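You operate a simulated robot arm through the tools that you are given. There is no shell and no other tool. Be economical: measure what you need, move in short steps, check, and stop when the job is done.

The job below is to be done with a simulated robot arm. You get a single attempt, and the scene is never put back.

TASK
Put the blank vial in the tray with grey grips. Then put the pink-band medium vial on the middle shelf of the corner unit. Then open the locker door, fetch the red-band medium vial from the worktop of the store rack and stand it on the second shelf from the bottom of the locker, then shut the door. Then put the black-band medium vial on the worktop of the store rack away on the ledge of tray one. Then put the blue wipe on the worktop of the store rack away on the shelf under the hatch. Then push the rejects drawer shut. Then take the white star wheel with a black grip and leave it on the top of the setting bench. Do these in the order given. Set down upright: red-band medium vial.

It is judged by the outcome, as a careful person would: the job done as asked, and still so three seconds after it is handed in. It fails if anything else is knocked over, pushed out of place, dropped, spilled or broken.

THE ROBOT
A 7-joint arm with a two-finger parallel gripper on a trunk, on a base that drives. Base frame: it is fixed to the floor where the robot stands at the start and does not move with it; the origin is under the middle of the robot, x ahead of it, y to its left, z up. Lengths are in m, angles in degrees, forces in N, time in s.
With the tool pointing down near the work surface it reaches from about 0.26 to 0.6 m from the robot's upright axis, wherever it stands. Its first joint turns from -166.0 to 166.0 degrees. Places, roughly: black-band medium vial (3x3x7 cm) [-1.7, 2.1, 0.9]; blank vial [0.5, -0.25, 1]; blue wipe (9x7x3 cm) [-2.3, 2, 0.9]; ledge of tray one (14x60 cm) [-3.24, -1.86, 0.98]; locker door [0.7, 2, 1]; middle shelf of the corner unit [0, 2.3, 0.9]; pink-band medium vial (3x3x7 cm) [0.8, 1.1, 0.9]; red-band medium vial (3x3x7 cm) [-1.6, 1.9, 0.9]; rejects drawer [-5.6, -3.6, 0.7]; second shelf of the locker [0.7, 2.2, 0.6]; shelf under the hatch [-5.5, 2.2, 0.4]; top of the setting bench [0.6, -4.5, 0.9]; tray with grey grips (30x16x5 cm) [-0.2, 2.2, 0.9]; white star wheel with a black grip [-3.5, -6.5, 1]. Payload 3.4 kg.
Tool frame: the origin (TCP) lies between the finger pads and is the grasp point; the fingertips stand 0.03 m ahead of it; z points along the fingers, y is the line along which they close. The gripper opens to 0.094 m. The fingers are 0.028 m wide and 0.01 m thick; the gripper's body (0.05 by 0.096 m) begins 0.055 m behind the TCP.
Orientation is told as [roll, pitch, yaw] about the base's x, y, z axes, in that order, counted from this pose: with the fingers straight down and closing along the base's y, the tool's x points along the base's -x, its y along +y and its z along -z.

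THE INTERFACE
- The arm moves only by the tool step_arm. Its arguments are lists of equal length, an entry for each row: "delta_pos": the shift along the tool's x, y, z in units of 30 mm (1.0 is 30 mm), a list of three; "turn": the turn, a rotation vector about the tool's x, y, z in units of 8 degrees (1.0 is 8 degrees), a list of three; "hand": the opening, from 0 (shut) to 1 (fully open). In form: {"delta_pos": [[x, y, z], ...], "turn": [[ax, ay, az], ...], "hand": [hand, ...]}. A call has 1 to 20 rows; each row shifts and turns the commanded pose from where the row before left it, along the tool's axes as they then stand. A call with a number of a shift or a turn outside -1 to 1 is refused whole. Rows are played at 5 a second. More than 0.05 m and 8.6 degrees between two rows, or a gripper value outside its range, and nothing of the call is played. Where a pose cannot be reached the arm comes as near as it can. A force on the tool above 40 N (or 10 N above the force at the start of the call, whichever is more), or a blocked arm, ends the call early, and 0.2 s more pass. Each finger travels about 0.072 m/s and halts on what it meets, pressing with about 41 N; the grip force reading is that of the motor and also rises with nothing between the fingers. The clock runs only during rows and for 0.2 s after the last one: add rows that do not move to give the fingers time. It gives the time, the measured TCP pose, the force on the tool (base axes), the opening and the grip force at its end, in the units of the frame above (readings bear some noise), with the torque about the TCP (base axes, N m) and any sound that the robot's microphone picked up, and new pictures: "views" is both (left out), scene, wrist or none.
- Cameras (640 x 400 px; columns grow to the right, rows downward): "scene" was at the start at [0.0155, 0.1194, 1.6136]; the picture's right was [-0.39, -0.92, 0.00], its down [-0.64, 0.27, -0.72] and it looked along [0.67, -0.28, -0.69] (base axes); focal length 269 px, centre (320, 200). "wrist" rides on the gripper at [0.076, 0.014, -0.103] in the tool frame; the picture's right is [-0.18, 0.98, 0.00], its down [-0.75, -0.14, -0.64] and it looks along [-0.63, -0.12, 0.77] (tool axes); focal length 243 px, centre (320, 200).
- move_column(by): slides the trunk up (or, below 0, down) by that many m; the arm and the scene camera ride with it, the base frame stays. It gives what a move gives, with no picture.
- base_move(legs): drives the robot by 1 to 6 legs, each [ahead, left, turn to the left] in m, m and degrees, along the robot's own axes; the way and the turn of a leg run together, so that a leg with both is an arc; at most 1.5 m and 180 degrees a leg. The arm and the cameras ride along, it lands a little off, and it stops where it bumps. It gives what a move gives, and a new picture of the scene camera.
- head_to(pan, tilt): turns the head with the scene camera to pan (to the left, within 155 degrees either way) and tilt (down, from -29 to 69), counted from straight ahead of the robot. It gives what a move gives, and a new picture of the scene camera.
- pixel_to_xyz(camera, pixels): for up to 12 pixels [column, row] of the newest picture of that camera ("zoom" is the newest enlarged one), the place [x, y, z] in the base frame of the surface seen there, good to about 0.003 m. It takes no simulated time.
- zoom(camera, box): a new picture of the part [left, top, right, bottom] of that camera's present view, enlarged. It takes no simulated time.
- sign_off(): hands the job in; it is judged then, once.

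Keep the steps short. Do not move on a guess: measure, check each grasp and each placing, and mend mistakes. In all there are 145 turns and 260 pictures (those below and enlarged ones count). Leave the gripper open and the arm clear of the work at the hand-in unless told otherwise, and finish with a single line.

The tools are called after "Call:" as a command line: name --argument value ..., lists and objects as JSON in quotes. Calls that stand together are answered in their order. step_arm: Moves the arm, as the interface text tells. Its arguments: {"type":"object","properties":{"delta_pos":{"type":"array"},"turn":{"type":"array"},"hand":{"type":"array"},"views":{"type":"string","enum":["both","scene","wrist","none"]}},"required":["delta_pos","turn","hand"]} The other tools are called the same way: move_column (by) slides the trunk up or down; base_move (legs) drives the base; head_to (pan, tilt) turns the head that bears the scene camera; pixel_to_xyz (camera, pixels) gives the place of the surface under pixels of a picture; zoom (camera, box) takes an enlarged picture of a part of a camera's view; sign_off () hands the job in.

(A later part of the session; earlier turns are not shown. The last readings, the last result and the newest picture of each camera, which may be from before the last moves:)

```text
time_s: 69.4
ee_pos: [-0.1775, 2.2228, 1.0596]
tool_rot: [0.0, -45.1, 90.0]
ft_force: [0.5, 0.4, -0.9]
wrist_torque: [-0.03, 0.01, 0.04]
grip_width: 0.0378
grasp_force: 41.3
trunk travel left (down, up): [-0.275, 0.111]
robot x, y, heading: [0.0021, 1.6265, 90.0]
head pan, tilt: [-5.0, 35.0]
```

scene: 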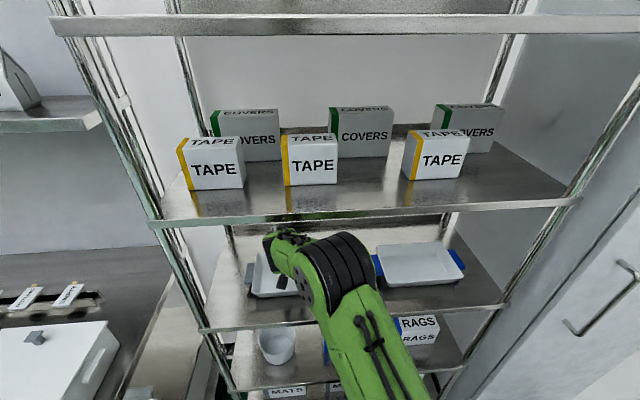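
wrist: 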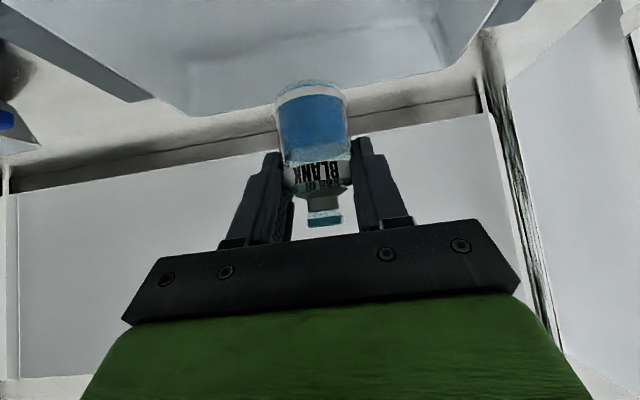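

Lower 0.072, then fine steps to feel the tray floor (expected at 0.976).

Call:
step_arm --delta_pos '[[0.6, 0, 0.6], [0.6, 0, 0.6], [0.55, 0, 0.55], [0.05, 0, 0.05], [0.05, 0, 0.05], [0.05, 0, 0.05], [0.05, 0, 0.05], [0, 0, 0]]' --turn '[[0, 0, 0], [0, 0, 0], [0, 0, 0], [0, 0, 0], [0, 0, 0], [0, 0, 0], [0, 0, 0], [0, 0, 0]]' --hand '[0.2, 0.2, 0.2, 0.2, 0.2, 0.2, 0.2, 0.2]' --views "wrist"

```text
time_s: 71.2
ee_pos: [-0.175, 2.2227, 0.9765]
tool_rot: [0.0, -45.1, 89.9]
ft_force: [-0.1, 0.4, 0.4]
wrist_torque: [0.05, 0.03, 0.03]
grip_width: 0.0378
grasp_force: 40.9
trunk travel left (down, up): [-0.275, 0.111]
robot x, y, heading: [0.004, 1.6281, 90.0]
head pan, tilt: [-5.0, 35.0]
```

wrist: 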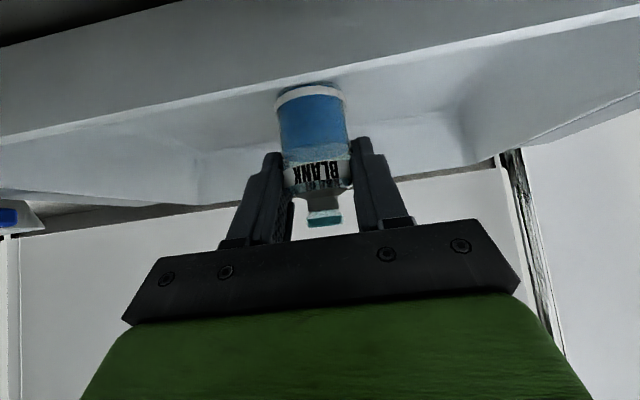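

Not yet touching; two more mm steps.

Call:
step_arm --delta_pos '[[0.035, 0, 0.035], [0.035, 0, 0.035], [0, 0, 0]]' --turn '[[0, 0, 0], [0, 0, 0], [0, 0, 0]]' --hand '[0.2, 0.2, 0.2]' --views "none"

```text
time_s: 72.0
ee_pos: [-0.175, 2.2224, 0.977]
tool_rot: [0.1, -45.3, 89.8]
ft_force: [-0.7, 0.7, 13.0]
wrist_torque: [0.07, 0.0, 0.01]
grip_width: 0.0377
grasp_force: 40.6
trunk travel left (down, up): [-0.275, 0.111]
robot x, y, heading: [0.0075, 1.622, 90.3]
head pan, tilt: [-5.0, 35.0]
```

Contact (13 N). Open and retreat along the tool, then look.

Call:
step_arm --delta_pos '[[-0.02, 0, -0.02], [0, 0, 0], [0, 0, 0], [0, 0, -0.5], [0, 0, -1], [0, 0, -1], [0, 0, -0.8], [0.7, 0, -0.7], [0.7, 0, -0.7], [0.7, 0, -0.7], [0.7, 0, -0.7], [0.7, 0, -0.7]]' --turn '[[0, 0, 0], [0, 0, 0], [0, 0, 0], [0, 0, 0], [0, 0, 0], [0, 0, 0], [0, 0, 0], [0, 0, 0], [0, 0, 0], [0, 0, 0], [0, 0, 0], [0, 0, 0]]' --hand '[0.2, 0.7, 0.7, 0.7, 0.7, 0.7, 0.7, 0.7, 0.7, 0.7, 0.7, 0.7]' --views "both"

```text
time_s: 74.6
ee_pos: [-0.1755, 2.0044, 1.0447]
tool_rot: [-0.1, -45.1, 89.9]
ft_force: [0.3, -0.3, 0.0]
wrist_torque: [0.02, 0.02, 0.0]
grip_width: 0.0659
grasp_force: 0.0
trunk travel left (down, up): [-0.275, 0.111]
robot x, y, heading: [0.0061, 1.6255, 89.8]
head pan, tilt: [-5.0, 35.0]
```

scene: 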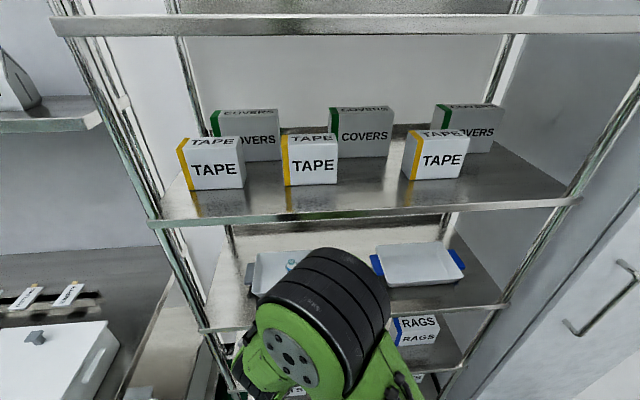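
wrist: 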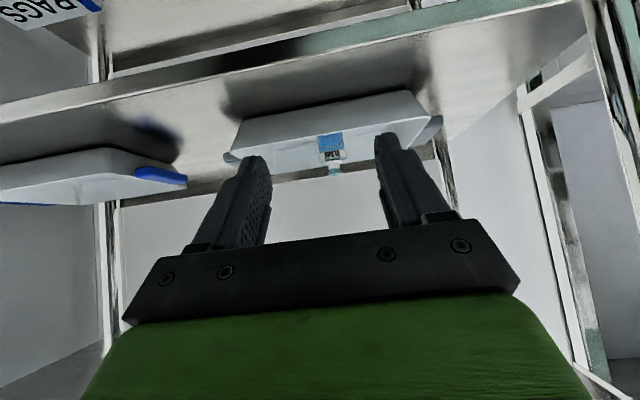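

Blank vial stands in the grey-grip tray. Next pink vial at (0.755,1.13): back off, turn 180°, drive to x≈0.575.

Call:
base_move --legs '[[-0.2, 0, 0], [0, 0, 180], [-0.21, 0, 0], [0, 0.57, 0]]'

Call:
head_to --pan 20 --tilt 50

Call:
zoom --camera "wrist" --box '[160, 0, 480, 200]'

```text
time_s: 87.4
ee_pos: [0.7364, 1.1991, 1.0439]
tool_rot: [0.0, -44.9, -94.0]
ft_force: [0.6, -0.6, -0.2]
wrist_torque: [0.0, 0.05, -0.02]
grip_width: 0.0657
grasp_force: 0.1
trunk travel left (down, up): [-0.275, 0.111]
robot x, y, heading: [0.5807, 1.5894, -94.2]
head pan, tilt: [-5.0, 35.0]
```

scene: 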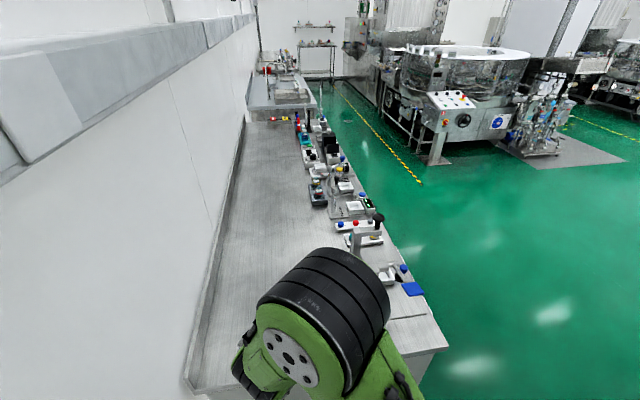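

```text
time_s: 88.3
ee_pos: [0.7361, 1.1988, 1.0445]
tool_rot: [0.0, -44.9, -94.3]
ft_force: [0.6, -0.3, 0.6]
wrist_torque: [-0.01, 0.01, 0.0]
grip_width: 0.0658
grasp_force: 0.0
trunk travel left (down, up): [-0.275, 0.111]
robot x, y, heading: [0.5813, 1.5878, -94.4]
head pan, tilt: [20.0, 50.0]
```

scene: 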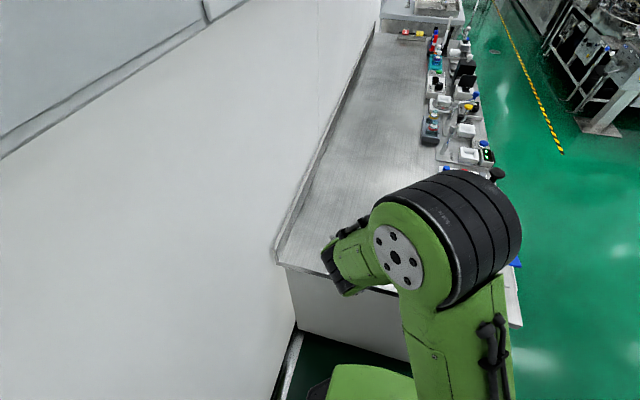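

```text
2.00 times, centred on (320, 100) of wrist
```

zoom: 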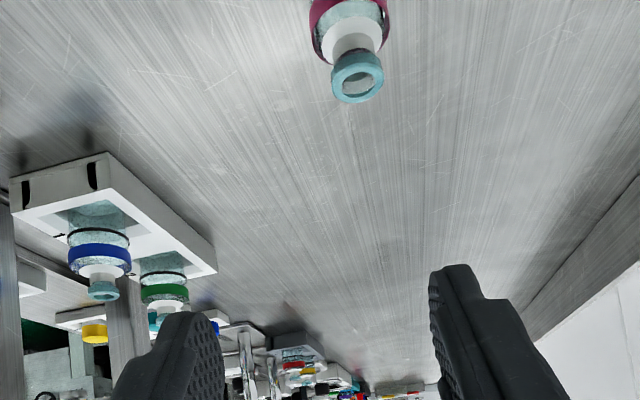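

Heading is -94; measure the pink vial from the wrist zoom.

Call:
pixel_to_xyz --camera "zoom" --pixels '[[358, 95], [358, 40], [335, 75], [382, 70], [350, 10], [316, 30], [386, 25], [358, 150]]'

```text
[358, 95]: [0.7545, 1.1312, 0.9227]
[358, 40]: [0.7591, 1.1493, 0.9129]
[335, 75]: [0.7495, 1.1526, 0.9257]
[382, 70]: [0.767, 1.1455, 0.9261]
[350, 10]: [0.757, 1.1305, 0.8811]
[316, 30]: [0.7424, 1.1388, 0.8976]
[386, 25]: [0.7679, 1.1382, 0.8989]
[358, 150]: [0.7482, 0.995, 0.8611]
```

Pink vial axis ≈ (0.756,1.141). Align, then approach along the tool to just short, and look.

Call:
step_arm --delta_pos '[[0.69, 0.8, 0], [0.69, 0, 0], [0.7, 0, 0], [0, 0, 0.9], [0, 0, 0.9], [0, 0, 0.9], [0, 0, 0]]' --turn '[[0, 0, 0], [0, 0, 0], [0, 0, 0], [0, 0, 0], [0, 0, 0], [0, 0, 0], [0, 0, 0]]' --hand '[0.7, 0.7, 0.7, 0.7, 0.7, 0.7, 0.7]' --views "wrist"

Call:
pixel_to_xyz --camera "wrist" --pixels '[[320, 120], [320, 100], [320, 140]]'

```text
time_s: 89.9
ee_pos: [0.7584, 1.1847, 0.9418]
tool_rot: [0.0, -45.0, -94.3]
ft_force: [-0.3, -1.0, 0.2]
wrist_torque: [0.0, -0.05, 0.03]
grip_width: 0.0659
grasp_force: 0.2
trunk travel left (down, up): [-0.275, 0.111]
robot x, y, heading: [0.5802, 1.5884, -94.3]
head pan, tilt: [20.0, 50.0]
```

wrist: 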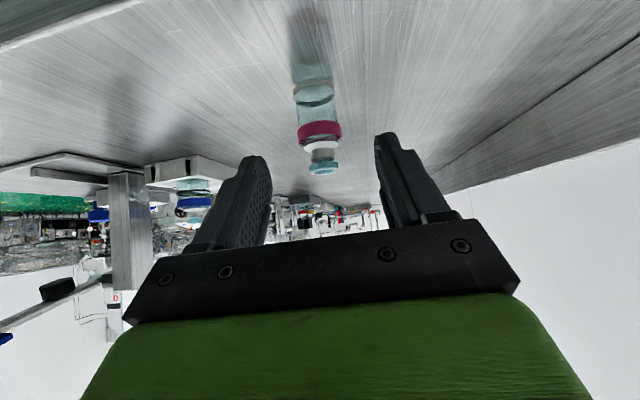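

```text
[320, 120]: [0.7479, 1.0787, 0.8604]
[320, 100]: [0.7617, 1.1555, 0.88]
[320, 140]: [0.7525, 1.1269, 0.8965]
```

Centred. Advance 0.059 and grip.

Call:
step_arm --delta_pos '[[0, 0, 0.7], [0, 0, 0.7], [0, 0, 0.57], [0, 0, 0], [0, 0, 0], [0, 0, 0], [0, 0, 0]]' --turn '[[0, 0, 0], [0, 0, 0], [0, 0, 0], [0, 0, 0], [0, 0, 0], [0, 0, 0], [0, 0, 0]]' --hand '[0.7, 0.7, 0.7, 0.7, 0.1, 0.1, 0.1]' --views "wrist"

```text
time_s: 91.5
ee_pos: [0.7567, 1.1419, 0.9017]
tool_rot: [0.0, -45.0, -94.2]
ft_force: [0.3, -0.6, -0.2]
wrist_torque: [-0.02, 0.0, -0.03]
grip_width: 0.0282
grasp_force: 41.3
trunk travel left (down, up): [-0.275, 0.111]
robot x, y, heading: [0.5789, 1.5913, -94.4]
head pan, tilt: [20.0, 50.0]
```

wrist: 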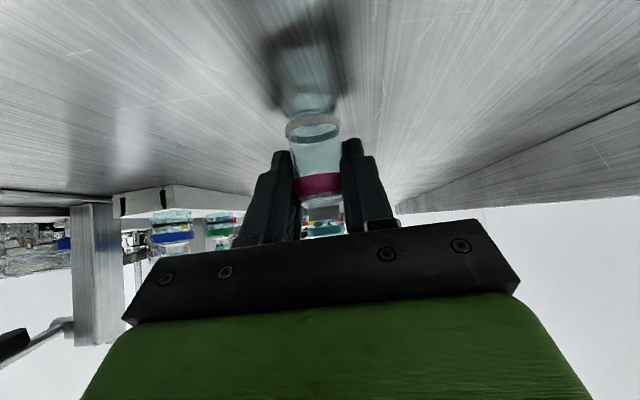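

Gripped at 0.028. Lift 0.2, retract 0.09, then drive to the corner unit.

Call:
step_arm --delta_pos '[[-0.7, 0, -0.7], [-0.7, 0, -0.7], [-0.7, 0, -0.7], [-0.7, 0, -0.7], [-0.7, 0, -0.7], [-0.7, 0, -0.7], [-0.7, 0, -0.7], [0.7, 0, -0.7], [0.7, 0, -0.7], [0.7, 0, -0.7]]' --turn '[[0, 0, 0], [0, 0, 0], [0, 0, 0], [0, 0, 0], [0, 0, 0], [0, 0, 0], [0, 0, 0], [0, 0, 0], [0, 0, 0], [0, 0, 0]]' --hand '[0.1, 0.1, 0.1, 0.1, 0.1, 0.1, 0.1, 0.1, 0.1, 0.1]' --views "none"

Call:
base_move --legs '[[0, 0, 4.3], [0, -0.58, 0], [0.17, 0, 0], [0, 0, -180], [0, -0.2, 0]]'

Call:
head_to --pan 0 --tilt 35

```text
time_s: 93.7
ee_pos: [0.7645, 1.2303, 1.1081]
tool_rot: [0.1, -44.9, -94.2]
ft_force: [-0.3, 0.6, 0.2]
wrist_torque: [-0.01, -0.02, 0.02]
grip_width: 0.0281
grasp_force: 41.4
trunk travel left (down, up): [-0.275, 0.111]
robot x, y, heading: [0.5829, 1.5895, -94.4]
head pan, tilt: [20.0, 50.0]
```

```text
time_s: 107.1
ee_pos: [-0.0603, 1.7854, 1.1088]
tool_rot: [0.2, -44.7, 87.8]
ft_force: [0.4, 1.3, -0.9]
wrist_torque: [-0.03, 0.0, 0.02]
grip_width: 0.028
grasp_force: 41.0
trunk travel left (down, up): [-0.275, 0.111]
robot x, y, heading: [0.1327, 1.4291, 87.9]
head pan, tilt: [20.0, 50.0]
stopped in leg 5: the robot was blocked; the commanded pose is now the measured one
```

scene: 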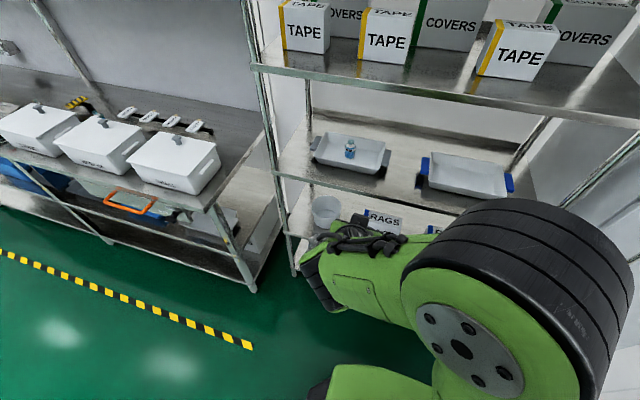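

```text
time_s: 107.9
ee_pos: [-0.0615, 1.7796, 1.1098]
tool_rot: [0.0, -45.1, 87.9]
ft_force: [-0.2, 1.0, -0.2]
wrist_torque: [0.01, 0.0, 0.01]
grip_width: 0.0281
grasp_force: 41.3
trunk travel left (down, up): [-0.275, 0.111]
robot x, y, heading: [0.1327, 1.4274, 87.9]
head pan, tilt: [0.0, 35.0]
```

scene: 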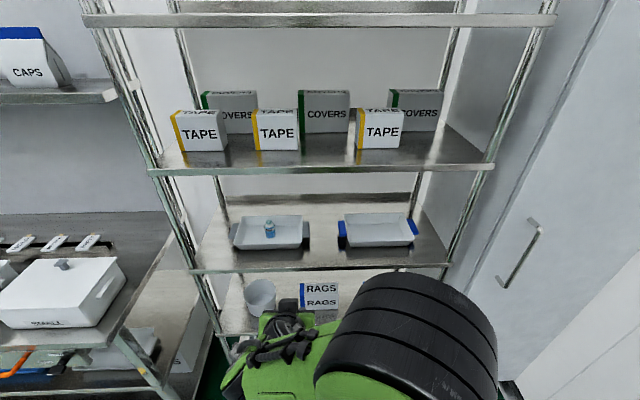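

The base brushed the bench corner and stopped. Move ahead 0.17, straighten, then right 0.08.

Call:
base_move --legs '[[0.17, 0, 2.1], [0, -0.085, 0]]'

Call:
zoom --camera "scene" --box '[160, 190, 480, 330]'

```text
time_s: 110.0
ee_pos: [0.0145, 1.9414, 1.1101]
tool_rot: [0.2, -45.0, 90.0]
ft_force: [1.0, -0.4, 0.2]
wrist_torque: [0.01, 0.03, 0.02]
grip_width: 0.028
grasp_force: 41.1
trunk travel left (down, up): [-0.275, 0.111]
robot x, y, heading: [0.2212, 1.5954, 89.9]
head pan, tilt: [0.0, 35.0]
```

scene: 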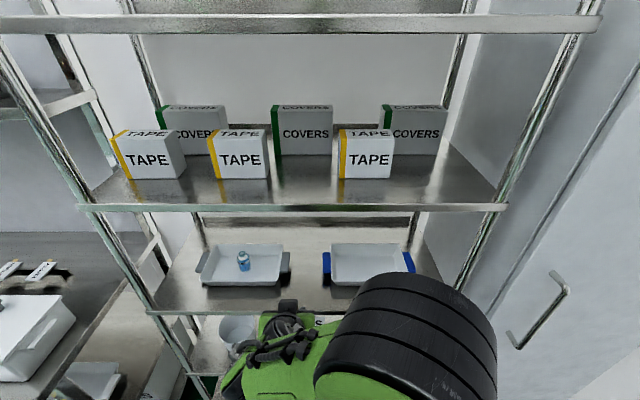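

```text
2.00 times, centred on (320, 260) of scene
```

zoom: 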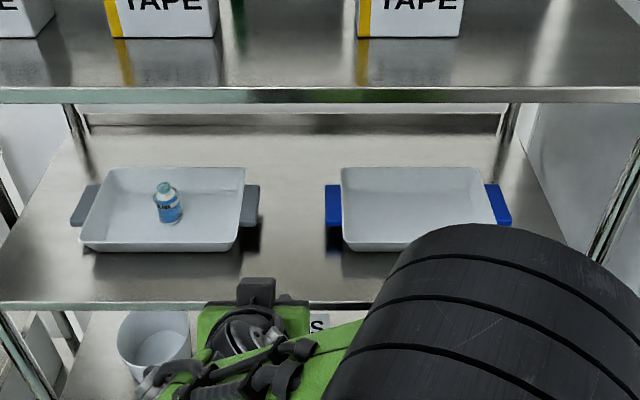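

Call:
pixel_to_xyz --camera "zoom" --pixels '[[258, 200], [328, 205], [290, 260], [290, 290], [290, 225], [238, 248], [345, 248], [290, 150]]'

```text
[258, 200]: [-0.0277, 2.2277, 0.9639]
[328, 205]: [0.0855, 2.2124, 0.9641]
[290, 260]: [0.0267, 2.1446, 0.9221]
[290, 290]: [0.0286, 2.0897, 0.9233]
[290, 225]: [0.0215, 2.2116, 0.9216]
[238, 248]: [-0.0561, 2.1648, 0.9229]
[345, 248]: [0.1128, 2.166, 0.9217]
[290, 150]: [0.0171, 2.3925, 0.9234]
```

Place at (0.03,2.135), between/just before the trays. Lower to 1.035, forward 0.19.

Call:
step_arm --delta_pos '[[0.6, -0.5, 0.6], [0.6, 0, 0.6], [0.57, 0, 0.57], [-0.65, 0, 0.65], [-0.65, 0, 0.65], [-0.65, 0, 0.65], [-0.65, 0, 0.65], [-0.65, 0, 0.65], [-0.65, 0, 0.65], [-0.65, 0, 0.65], [0, 0, 0]]' --turn '[[0, 0, 0], [0, 0, 0], [0, 0, 0], [0, 0, 0], [0, 0, 0], [0, 0, 0], [0, 0, 0], [0, 0, 0], [0, 0, 0], [0, 0, 0], [0, 0, 0]]' --hand '[0.1, 0.1, 0.1, 0.1, 0.1, 0.1, 0.1, 0.1, 0.1, 0.1, 0.1]' --views "wrist"

```text
time_s: 112.4
ee_pos: [0.0285, 2.1354, 1.0338]
tool_rot: [0.1, -45.0, 90.1]
ft_force: [0.2, -0.4, 0.2]
wrist_torque: [0.02, 0.02, -0.06]
grip_width: 0.0281
grasp_force: 41.6
trunk travel left (down, up): [-0.275, 0.111]
robot x, y, heading: [0.2236, 1.5941, 89.8]
head pan, tilt: [0.0, 35.0]
```

wrist: 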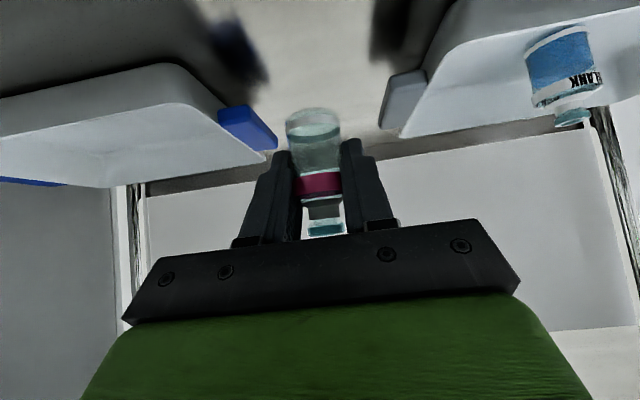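

Lower 0.06 then feel for the shelf (expected ~0.963).

Call:
step_arm --delta_pos '[[0.7, 0, 0.7], [0.7, 0, 0.7], [0.1, 0, 0.1], [0.06, 0, 0.06], [0.06, 0, 0.06], [0.06, 0, 0.06], [0, 0, 0]]' --turn '[[0, 0, 0], [0, 0, 0], [0, 0, 0], [0, 0, 0], [0, 0, 0], [0, 0, 0], [0, 0, 0]]' --hand '[0.1, 0.1, 0.1, 0.1, 0.1, 0.1, 0.1]' --views "none"

```text
time_s: 114.0
ee_pos: [0.0288, 2.1355, 0.9631]
tool_rot: [0.1, -45.1, 90.0]
ft_force: [0.1, -0.4, -0.6]
wrist_torque: [0.0, 0.0, 0.01]
grip_width: 0.0278
grasp_force: 41.1
trunk travel left (down, up): [-0.275, 0.111]
robot x, y, heading: [0.2227, 1.5946, 89.8]
head pan, tilt: [0.0, 35.0]
```

Call:
step_arm --delta_pos '[[0.035, 0, 0.035], [0.035, 0, 0.035], [0, 0, 0]]' --turn '[[0, 0, 0], [0, 0, 0], [0, 0, 0]]' --hand '[0.1, 0.1, 0.1]' --views "none"

```text
time_s: 114.8
ee_pos: [0.0285, 2.1348, 0.9604]
tool_rot: [0.1, -45.1, 90.0]
ft_force: [0.2, -0.5, 6.3]
wrist_torque: [0.06, 0.0, -0.01]
grip_width: 0.028
grasp_force: 41.1
trunk travel left (down, up): [-0.275, 0.111]
robot x, y, heading: [0.2221, 1.5999, 89.9]
head pan, tilt: [0.0, 35.0]
```

Contact (6 N). Open modestly and retreat.

Call:
step_arm --delta_pos '[[0, 0, 0], [0, 0, 0], [0, 0, 0], [0, 0, -0.7], [0, 0, -1], [0, 0, -1], [0.7, 0, -0.7], [0.7, 0, -0.7], [0.7, 0, -0.7], [0.7, 0, -0.7]]' --turn '[[0, 0, 0], [0, 0, 0], [0, 0, 0], [0, 0, 0], [0, 0, 0], [0, 0, 0], [0, 0, 0], [0, 0, 0], [0, 0, 0], [0, 0, 0]]' --hand '[0.6, 0.6, 0.6, 0.6, 0.6, 0.6, 0.6, 0.6, 0.6, 0.6]' --views "wrist"

Call:
head_to --pan -40 --tilt 35

```text
time_s: 117.0
ee_pos: [0.0277, 1.9568, 1.0181]
tool_rot: [0.0, -45.1, 90.1]
ft_force: [0.3, -0.9, -0.1]
wrist_torque: [0.04, -0.02, -0.01]
grip_width: 0.0563
grasp_force: 0.1
trunk travel left (down, up): [-0.275, 0.111]
robot x, y, heading: [0.2239, 1.5945, 89.9]
head pan, tilt: [0.0, 35.0]
```

wrist: 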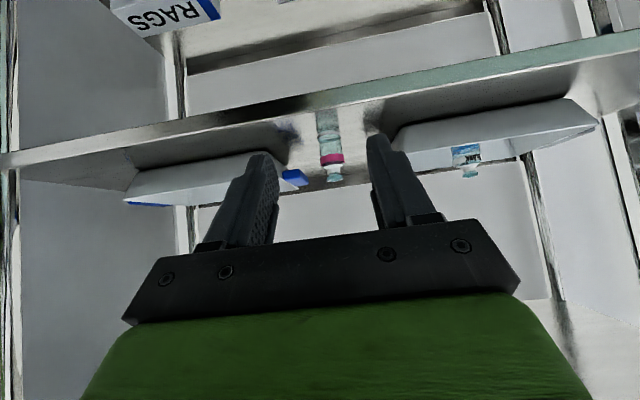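

```text
time_s: 118.1
ee_pos: [0.0297, 1.9584, 1.0179]
tool_rot: [0.2, -44.9, 90.0]
ft_force: [0.0, 0.3, 0.0]
wrist_torque: [0.0, 0.03, 0.01]
grip_width: 0.0567
grasp_force: 0.1
trunk travel left (down, up): [-0.275, 0.111]
robot x, y, heading: [0.2228, 1.5985, 90.2]
head pan, tilt: [-40.0, 35.0]
```

scene: 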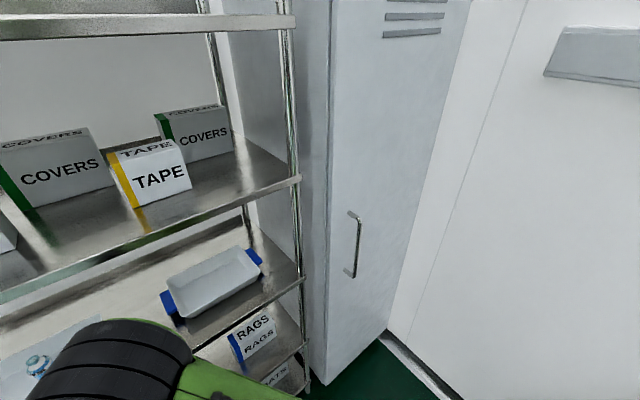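

Pink vial stands. Now the locker: measure door and handle.

Call:
pixel_to_xyz --camera "scene" --pixels '[[358, 245], [349, 213], [348, 275], [345, 245], [332, 245], [420, 160], [395, 300], [388, 335], [330, 380], [350, 370], [440, 100], [360, 215]]'

Call:
zoom --camera "scene" --box '[300, 180, 420, 300]'

```text
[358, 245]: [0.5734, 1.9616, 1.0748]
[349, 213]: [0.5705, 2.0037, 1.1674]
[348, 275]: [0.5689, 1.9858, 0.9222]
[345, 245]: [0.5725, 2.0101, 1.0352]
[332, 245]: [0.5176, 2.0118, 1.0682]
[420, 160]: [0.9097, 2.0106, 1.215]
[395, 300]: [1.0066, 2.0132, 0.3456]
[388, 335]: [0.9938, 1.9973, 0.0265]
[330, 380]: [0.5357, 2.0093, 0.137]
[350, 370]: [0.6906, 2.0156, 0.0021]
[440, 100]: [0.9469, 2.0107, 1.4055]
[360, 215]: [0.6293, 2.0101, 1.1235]
```

```text
3.33 times, centred on (360, 240) of scene
```

zoom: 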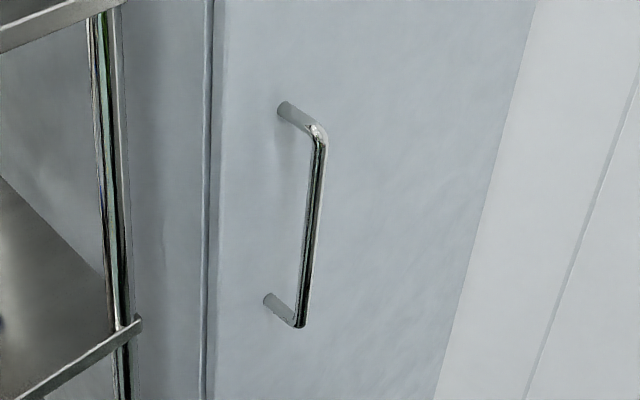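

Door face y=2.010, x≈0.52–0.98, handle bar vertical at (0.573,1.962), z 0.93–1.16, hinge on the right. I shift the base right 0.12/back 0.06, then swing the hand round to in front of the handle.

Call:
base_move --legs '[[-0.055, -0.12, 0]]'

Call:
step_arm --delta_pos '[[-0.7, -0.3, 0.7], [-0.5, -1, 0.5], [0, -1, 0], [0, -1, 0], [0, -1, 0], [0, -1, 0], [0, -1, 0], [0, -1, 0], [0, -1, 0], [0, -1, 0], [0, -1, 0], [0, 0, 0]]' --turn '[[0, 0, 0], [0, 0, 0], [0, 0, 0], [0, 0, 0], [0, 0, 0], [0, 0, 0], [0, 0, 0], [0, 0, 0], [0, 0, 0], [0, 0, 0], [0, 0, 0], [0, 0, 0]]' --hand '[0.6, 0.6, 0.6, 0.6, 0.6, 0.6, 0.6, 0.6, 0.6, 0.6, 0.6, 0.6]' --views "both"

```text
time_s: 119.4
ee_pos: [0.1483, 1.9029, 1.0188]
tool_rot: [0.2, -45.1, 89.9]
ft_force: [0.2, 0.3, 0.1]
wrist_torque: [0.04, 0.02, -0.02]
grip_width: 0.0564
grasp_force: 0.1
trunk travel left (down, up): [-0.275, 0.111]
robot x, y, heading: [0.3409, 1.5426, 90.0]
head pan, tilt: [-40.0, 35.0]
```

scene: 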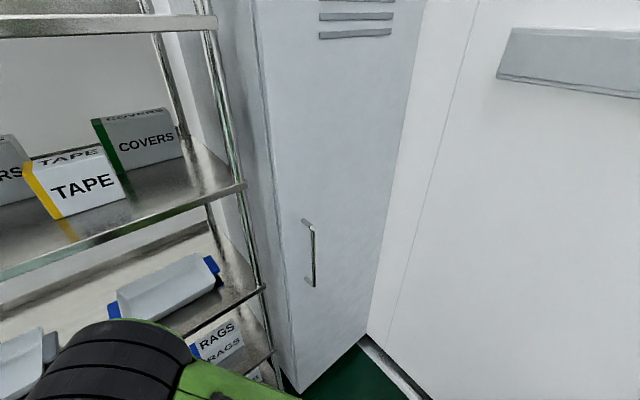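

```text
time_s: 122.0
ee_pos: [0.4549, 1.9534, 1.0161]
tool_rot: [0.1, -45.0, 90.0]
ft_force: [0.4, 0.7, -0.3]
wrist_torque: [0.01, 0.01, 0.02]
grip_width: 0.0564
grasp_force: 0.1
trunk travel left (down, up): [-0.275, 0.111]
robot x, y, heading: [0.3402, 1.5405, 89.9]
head pan, tilt: [-40.0, 35.0]
```

scene: 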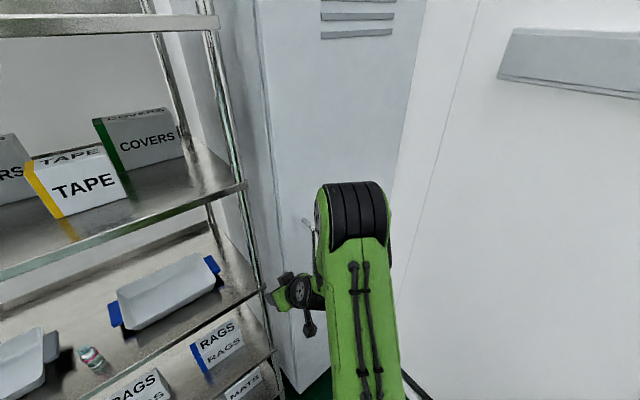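
wrist: 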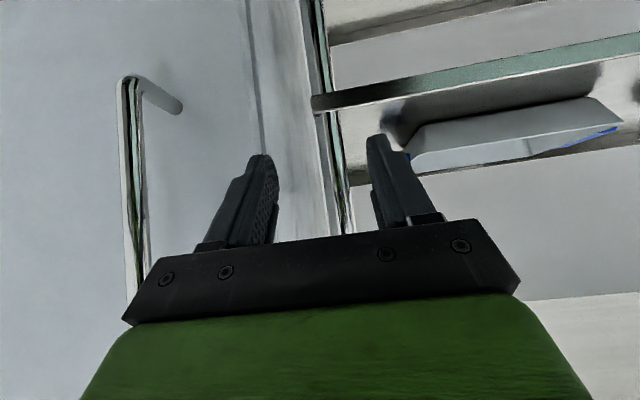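

Back 0.065, right 0.118, up 0.03: in front of the bar.

Call:
step_arm --delta_pos '[[0.75, 0, -0.75], [0.75, 0, -0.75], [-0.35, -1, -0.35], [-0.35, -1, -0.35], [0, -1, 0], [0, -0.93, 0], [0, 0, 0]]' --turn '[[0, 0, 0], [0, 0, 0], [0, 0, 0], [0, 0, 0], [0, 0, 0], [0, 0, 0], [0, 0, 0]]' --hand '[0.7, 0.7, 0.7, 0.7, 0.7, 0.7, 0.7]' --views "wrist"

```text
time_s: 123.6
ee_pos: [0.5749, 1.9199, 1.0459]
tool_rot: [0.1, -45.0, 90.0]
ft_force: [-0.7, 0.0, 0.9]
wrist_torque: [0.01, -0.01, -0.03]
grip_width: 0.0657
grasp_force: 0.2
out of reach, approached as far as the arm can: row 2
trunk travel left (down, up): [-0.275, 0.111]
robot x, y, heading: [0.3397, 1.539, 89.8]
head pan, tilt: [-40.0, 35.0]
```

wrist: 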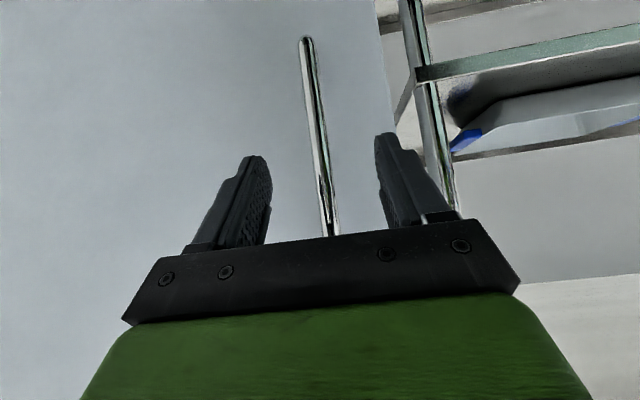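

Bar is between the fingers. Forward 0.044 and close.

Call:
step_arm --delta_pos '[[-0.52, 0, 0.52], [-0.52, 0, 0.52], [0, 0, 0], [0, 0, 0], [0, 0, 0], [0, 0, 0]]' --turn '[[0, 0, 0], [0, 0, 0], [0, 0, 0], [0, 0, 0], [0, 0, 0], [0, 0, 0]]' --hand '[0.7, 0.7, 0.7, 0, 0, 0]' --views "wrist"

```text
time_s: 125.0
ee_pos: [0.5769, 1.9652, 1.044]
tool_rot: [0.0, -45.0, 89.9]
ft_force: [7.3, 0.9, 1.4]
wrist_torque: [-0.12, 0.05, -0.06]
grip_width: 0.0183
grasp_force: 45.1
trunk travel left (down, up): [-0.275, 0.111]
robot x, y, heading: [0.3385, 1.5403, 89.9]
head pan, tilt: [-40.0, 35.0]
```

wrist: 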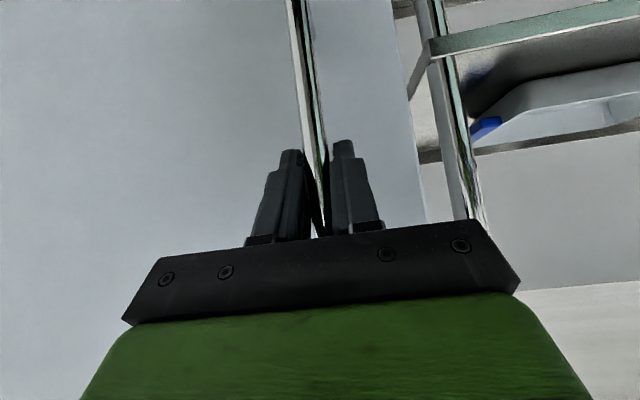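

Bar gripped (0.018). Pull along the door's arc, first 18°.

Call:
step_arm --delta_pos '[[0.483, -0.13, -0.483], [0.483, -0.13, -0.483], [0.47, -0.2, -0.47], [0.47, -0.2, -0.47], [0.454, -0.27, -0.454], [0.454, -0.27, -0.454], [0, 0, 0]]' --turn '[[0, 0, 0], [0, 0, 0], [0, 0, 0], [0, 0, 0], [0, 0, 0], [0, 0, 0], [0, 0, 0]]' --hand '[0, 0, 0, 0, 0, 0, 0]' --views "both"

```text
time_s: 126.6
ee_pos: [0.6113, 1.8453, 1.0461]
tool_rot: [0.4, -44.7, 89.8]
ft_force: [-0.5, -0.8, -26.8]
wrist_torque: [0.18, -0.01, -0.14]
grip_width: 0.0182
grasp_force: 44.9
trunk travel left (down, up): [-0.275, 0.111]
robot x, y, heading: [0.3385, 1.5428, 89.9]
head pan, tilt: [-40.0, 35.0]
```

scene: 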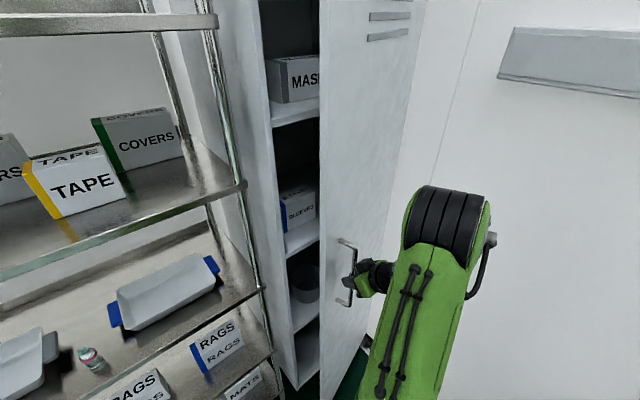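
wrist: 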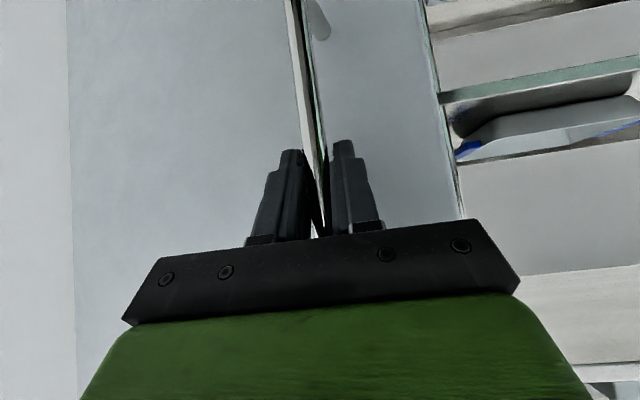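

Door opens well (≈18°). Continue to ≈36°.

Call:
step_arm --delta_pos '[[0.45, -0.337, -0.41], [0.45, -0.337, -0.41], [0.42, -0.4, -0.386], [0.42, -0.4, -0.386], [0.372, -0.457, -0.372], [0.372, -0.457, -0.372], [0, 0, 0]]' --turn '[[0, 0, 0], [0, 0, 0], [0, 0, 0], [0, 0, 0], [0, 0, 0], [0, 0, 0], [0, 0, 0]]' --hand '[0, 0, 0, 0, 0, 0, 0]' --views "both"

```text
time_s: 128.2
ee_pos: [0.6821, 1.7429, 1.046]
tool_rot: [-0.1, -45.2, 90.0]
ft_force: [-5.6, -6.0, 10.3]
wrist_torque: [-0.15, -0.09, -0.2]
grip_width: 0.0181
grasp_force: 44.6
trunk travel left (down, up): [-0.275, 0.111]
robot x, y, heading: [0.342, 1.5408, 89.9]
head pan, tilt: [-40.0, 35.0]
```

scene: 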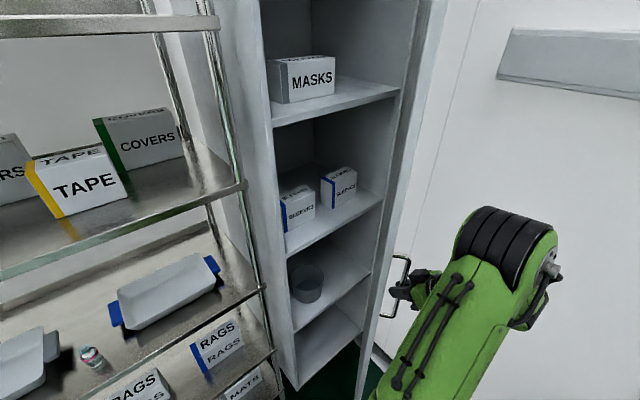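
wrist: 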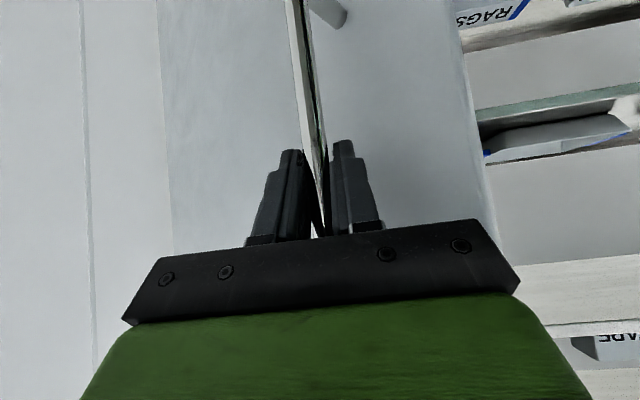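

Continue to ≈54°.

Call:
step_arm --delta_pos '[[0.336, -0.51, -0.336], [0.336, -0.51, -0.336], [0.296, -0.555, -0.296], [0.296, -0.555, -0.296], [0.255, -0.595, -0.255], [0.255, -0.595, -0.255], [0, 0, 0]]' --turn '[[0, 0, 0], [0, 0, 0], [0, 0, 0], [0, 0, 0], [0, 0, 0], [0, 0, 0], [0, 0, 0]]' --hand '[0, 0, 0, 0, 0, 0, 0]' --views "both"

```text
time_s: 129.8
ee_pos: [0.78, 1.665, 1.0445]
tool_rot: [-0.1, -45.1, 90.0]
ft_force: [-6.5, -14.0, 15.5]
wrist_torque: [-0.1, -0.09, -0.14]
grip_width: 0.0179
grasp_force: 45.0
trunk travel left (down, up): [-0.275, 0.111]
robot x, y, heading: [0.3462, 1.5387, 89.9]
head pan, tilt: [-40.0, 35.0]
```

scene: 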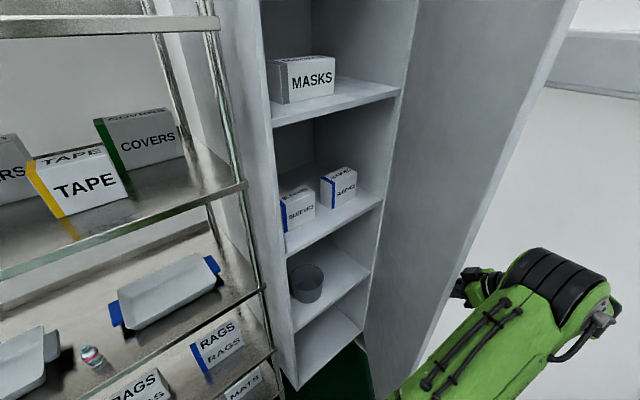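
wrist: 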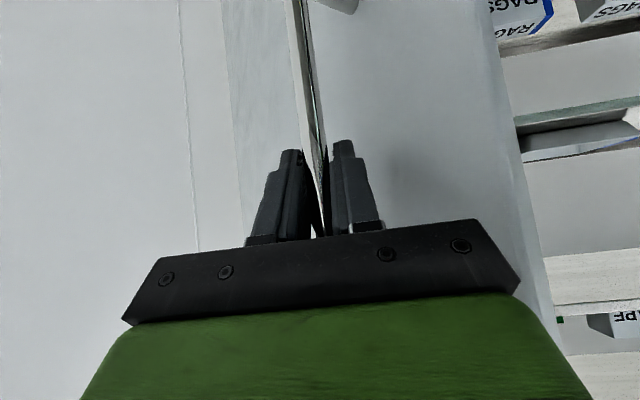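

Continue to ≈66°, then release and back the hand away.

Call:
step_arm --delta_pos '[[0.21, -0.63, -0.21], [0.21, -0.63, -0.21], [0.16, -0.657, -0.16], [0.16, -0.657, -0.16], [0, 0, 0], [0, 0, 0]]' --turn '[[0, 0, 0], [0, 0, 0], [0, 0, 0], [0, 0, 0], [0, 0, 0], [0, 0, 0]]' --hand '[0, 0, 0, 0, 0.35, 0.35]' --views "wrist"

```text
time_s: 131.2
ee_pos: [0.8586, 1.6347, 1.0425]
tool_rot: [0.3, -44.9, 89.8]
ft_force: [-2.9, -8.5, -3.8]
wrist_torque: [0.62, -0.25, -0.05]
grip_width: 0.0331
grasp_force: 0.1
trunk travel left (down, up): [-0.275, 0.111]
robot x, y, heading: [0.3394, 1.5446, 90.0]
head pan, tilt: [-40.0, 35.0]
```

wrist: 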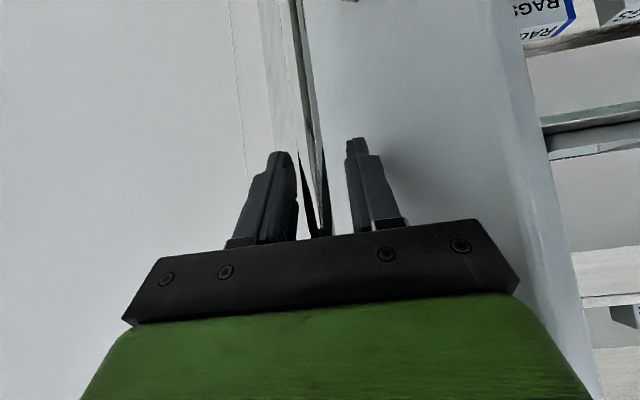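

Retreat straight back (−y) 0.11.

Call:
step_arm --delta_pos '[[0.65, 0, -0.65], [0.65, 0, -0.65], [0.65, 0, -0.65], [0.65, 0, -0.65], [0, 0, 0]]' --turn '[[0, 0, 0], [0, 0, 0], [0, 0, 0], [0, 0, 0], [0, 0, 0]]' --hand '[0.5, 0.5, 0.5, 0.5, 0.5]' --views "both"

```text
time_s: 132.4
ee_pos: [0.8575, 1.5276, 1.0423]
tool_rot: [0.1, -45.1, 89.9]
ft_force: [-0.1, -0.8, 0.1]
wrist_torque: [-0.03, -0.02, -0.03]
grip_width: 0.047
grasp_force: 0.1
trunk travel left (down, up): [-0.275, 0.111]
robot x, y, heading: [0.3398, 1.5396, 89.8]
head pan, tilt: [-40.0, 35.0]
```

scene: 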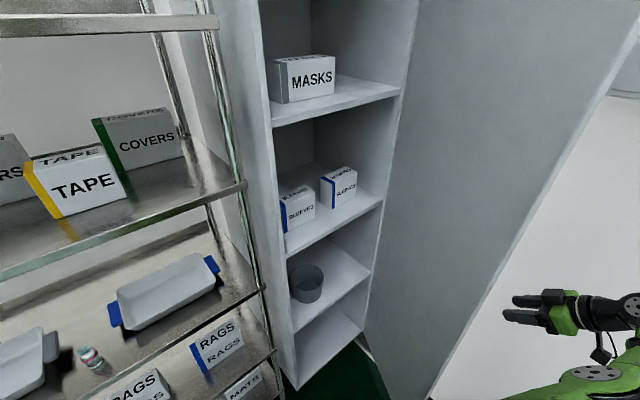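
wrist: 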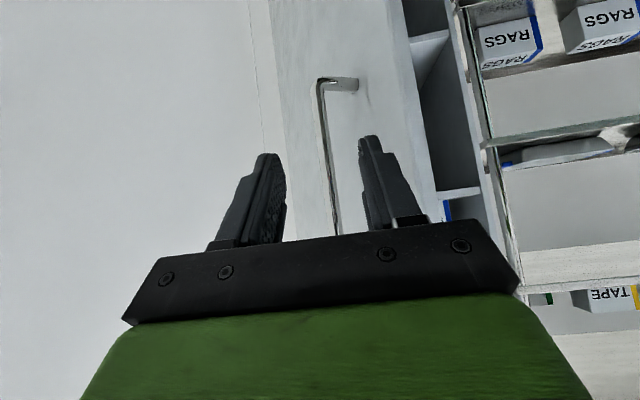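

Measure the locker shelves and door edge.

Call:
pixel_to_xyz --camera "scene" --pixels '[[330, 255], [325, 310], [340, 285], [325, 355], [345, 320], [330, 225], [340, 100], [350, 210], [370, 270], [308, 272], [310, 300], [560, 250]]'

Call:
zoom --camera "scene" --box '[260, 140, 420, 390]'

```text
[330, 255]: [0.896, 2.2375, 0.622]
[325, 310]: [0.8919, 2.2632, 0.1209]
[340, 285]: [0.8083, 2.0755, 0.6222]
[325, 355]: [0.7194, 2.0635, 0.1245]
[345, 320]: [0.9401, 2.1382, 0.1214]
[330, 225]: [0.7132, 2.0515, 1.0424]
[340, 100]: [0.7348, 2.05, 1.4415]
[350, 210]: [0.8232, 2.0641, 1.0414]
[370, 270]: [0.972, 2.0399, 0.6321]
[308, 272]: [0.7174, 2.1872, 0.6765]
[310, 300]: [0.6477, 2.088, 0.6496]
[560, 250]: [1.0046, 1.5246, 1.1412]
```

```text
1.60 times, centred on (340, 265) of scene
```

zoom: 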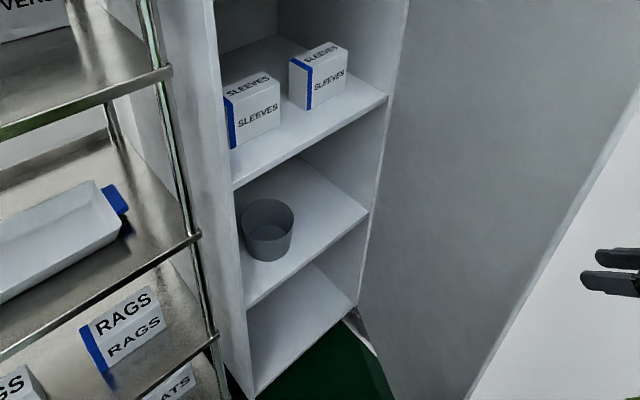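

Second shelf is at z 0.622 (grey cup on its left); free spot ≈(0.80,2.13). Drive left 0.5 and look at the store rack.

Call:
base_move --legs '[[0, 0.55, 0]]'

Call:
head_to --pan 50 --tilt 30

Call:
pixel_to_xyz --camera "scene" --pixels '[[320, 200], [200, 200], [100, 200], [400, 200], [320, 250], [200, 250]]'

```text
time_s: 135.6
ee_pos: [0.3028, 1.5291, 1.0416]
tool_rot: [0.3, -45.0, 90.1]
ft_force: [-0.5, -0.3, -0.2]
wrist_torque: [0.0, -0.02, -0.02]
grip_width: 0.0467
grasp_force: 0.1
trunk travel left (down, up): [-0.275, 0.111]
robot x, y, heading: [-0.2149, 1.5422, 89.8]
head pan, tilt: [-40.0, 35.0]
```

scene: 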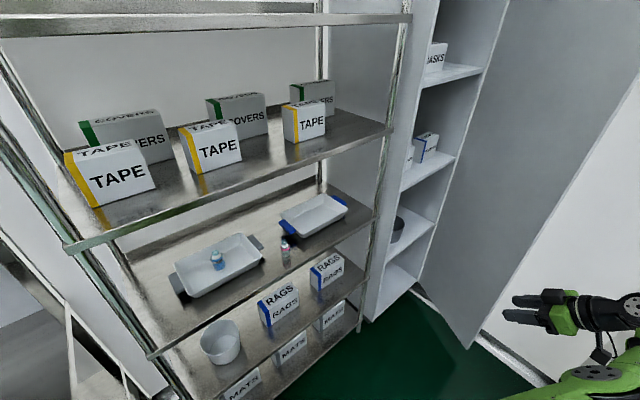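

```text
time_s: 137.2
ee_pos: [0.3026, 1.5294, 1.0423]
tool_rot: [0.2, -44.9, 90.0]
ft_force: [0.1, 0.1, 0.1]
wrist_torque: [0.03, 0.01, 0.03]
grip_width: 0.0472
grasp_force: 0.0
trunk travel left (down, up): [-0.275, 0.111]
robot x, y, heading: [-0.2126, 1.5393, 89.7]
head pan, tilt: [50.0, 30.0]
```

scene: 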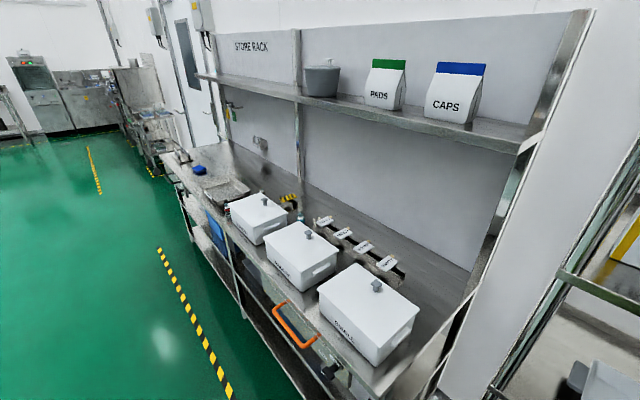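

```text
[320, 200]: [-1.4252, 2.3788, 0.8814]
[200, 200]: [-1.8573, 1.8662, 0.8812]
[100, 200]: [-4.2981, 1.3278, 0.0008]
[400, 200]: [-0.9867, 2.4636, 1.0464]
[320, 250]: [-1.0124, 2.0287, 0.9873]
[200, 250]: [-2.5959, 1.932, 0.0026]
```

Worktop z 0.881. Drive back 0.25 and left 1.15 to view the vials' area.

Call:
base_move --legs '[[-0.25, 0, 0], [0, 1.2, 0]]'

Call:
head_to --pan 10 --tilt 35

Call:
zoom --camera "scene" --box '[160, 120, 480, 320]'

```text
time_s: 144.8
ee_pos: [-0.9025, 1.2811, 1.0425]
tool_rot: [0.1, -45.0, 89.3]
ft_force: [-0.6, 0.6, 0.0]
wrist_torque: [0.03, 0.06, 0.03]
grip_width: 0.0467
grasp_force: 0.1
trunk travel left (down, up): [-0.275, 0.111]
robot x, y, heading: [-1.4178, 1.2968, 89.2]
head pan, tilt: [50.0, 30.0]
```

scene: 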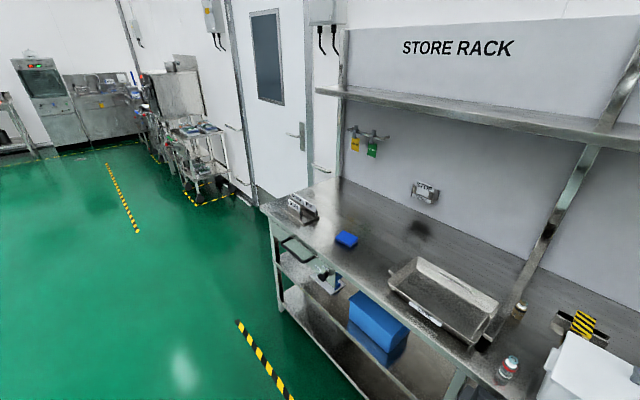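

```text
time_s: 145.8
ee_pos: [-0.9011, 1.2816, 1.042]
tool_rot: [0.1, -45.1, 89.3]
ft_force: [-0.2, -0.8, -0.3]
wrist_torque: [0.02, 0.01, 0.01]
grip_width: 0.047
grasp_force: 0.1
trunk travel left (down, up): [-0.275, 0.111]
robot x, y, heading: [-1.4188, 1.3003, 89.0]
head pan, tilt: [10.0, 35.0]
```

scene: 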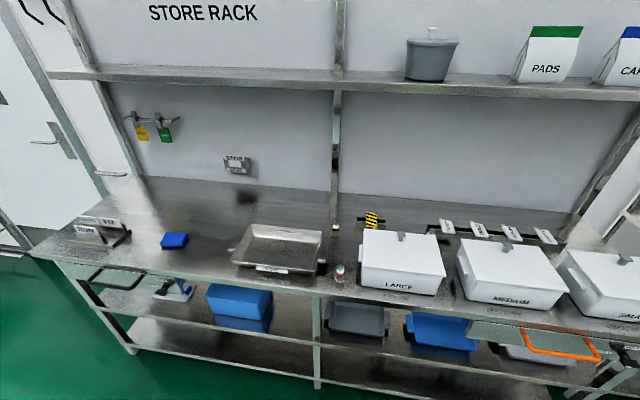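

```text
2.00 times, centred on (320, 220) of scene
```

zoom: 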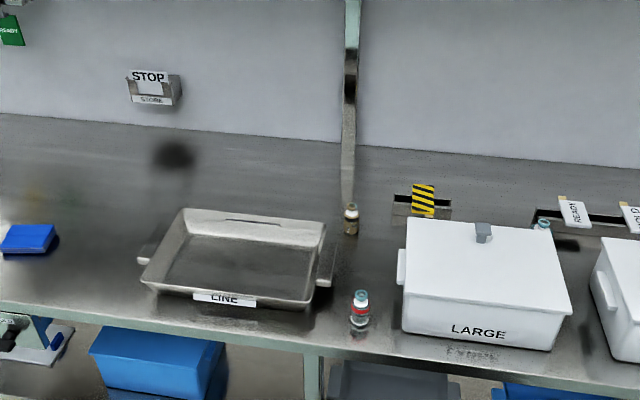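

Red-band vial at zoom (359,310); another behind at (351,218). Measure.

Call:
pixel_to_xyz --camera "zoom" --pixels '[[361, 293], [359, 312], [350, 316], [369, 316], [351, 208], [351, 222], [322, 268], [310, 300], [400, 265], [405, 330], [360, 350], [28, 240]]'

Call:
zoom --camera "scene" --box '[300, 200, 380, 290]'

```text
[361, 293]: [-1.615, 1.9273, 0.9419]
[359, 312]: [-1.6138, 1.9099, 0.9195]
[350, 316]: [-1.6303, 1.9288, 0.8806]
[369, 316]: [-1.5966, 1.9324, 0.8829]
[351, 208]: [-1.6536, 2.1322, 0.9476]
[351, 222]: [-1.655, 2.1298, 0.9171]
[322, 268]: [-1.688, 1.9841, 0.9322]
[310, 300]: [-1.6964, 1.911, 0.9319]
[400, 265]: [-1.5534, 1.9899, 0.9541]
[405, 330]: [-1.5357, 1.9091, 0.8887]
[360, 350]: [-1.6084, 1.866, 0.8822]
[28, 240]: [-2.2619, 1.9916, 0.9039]
```

```text
4.44 times, centred on (340, 245) of scene
```

zoom: 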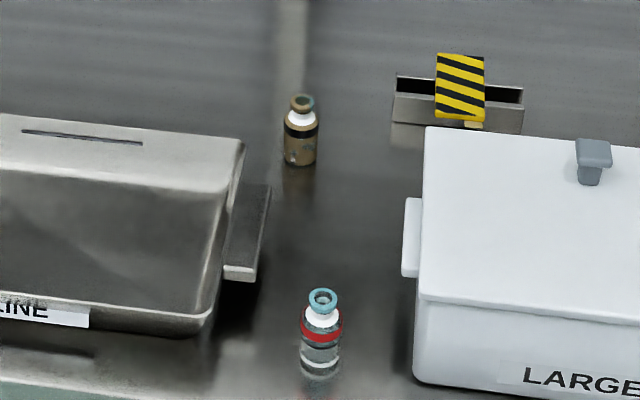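

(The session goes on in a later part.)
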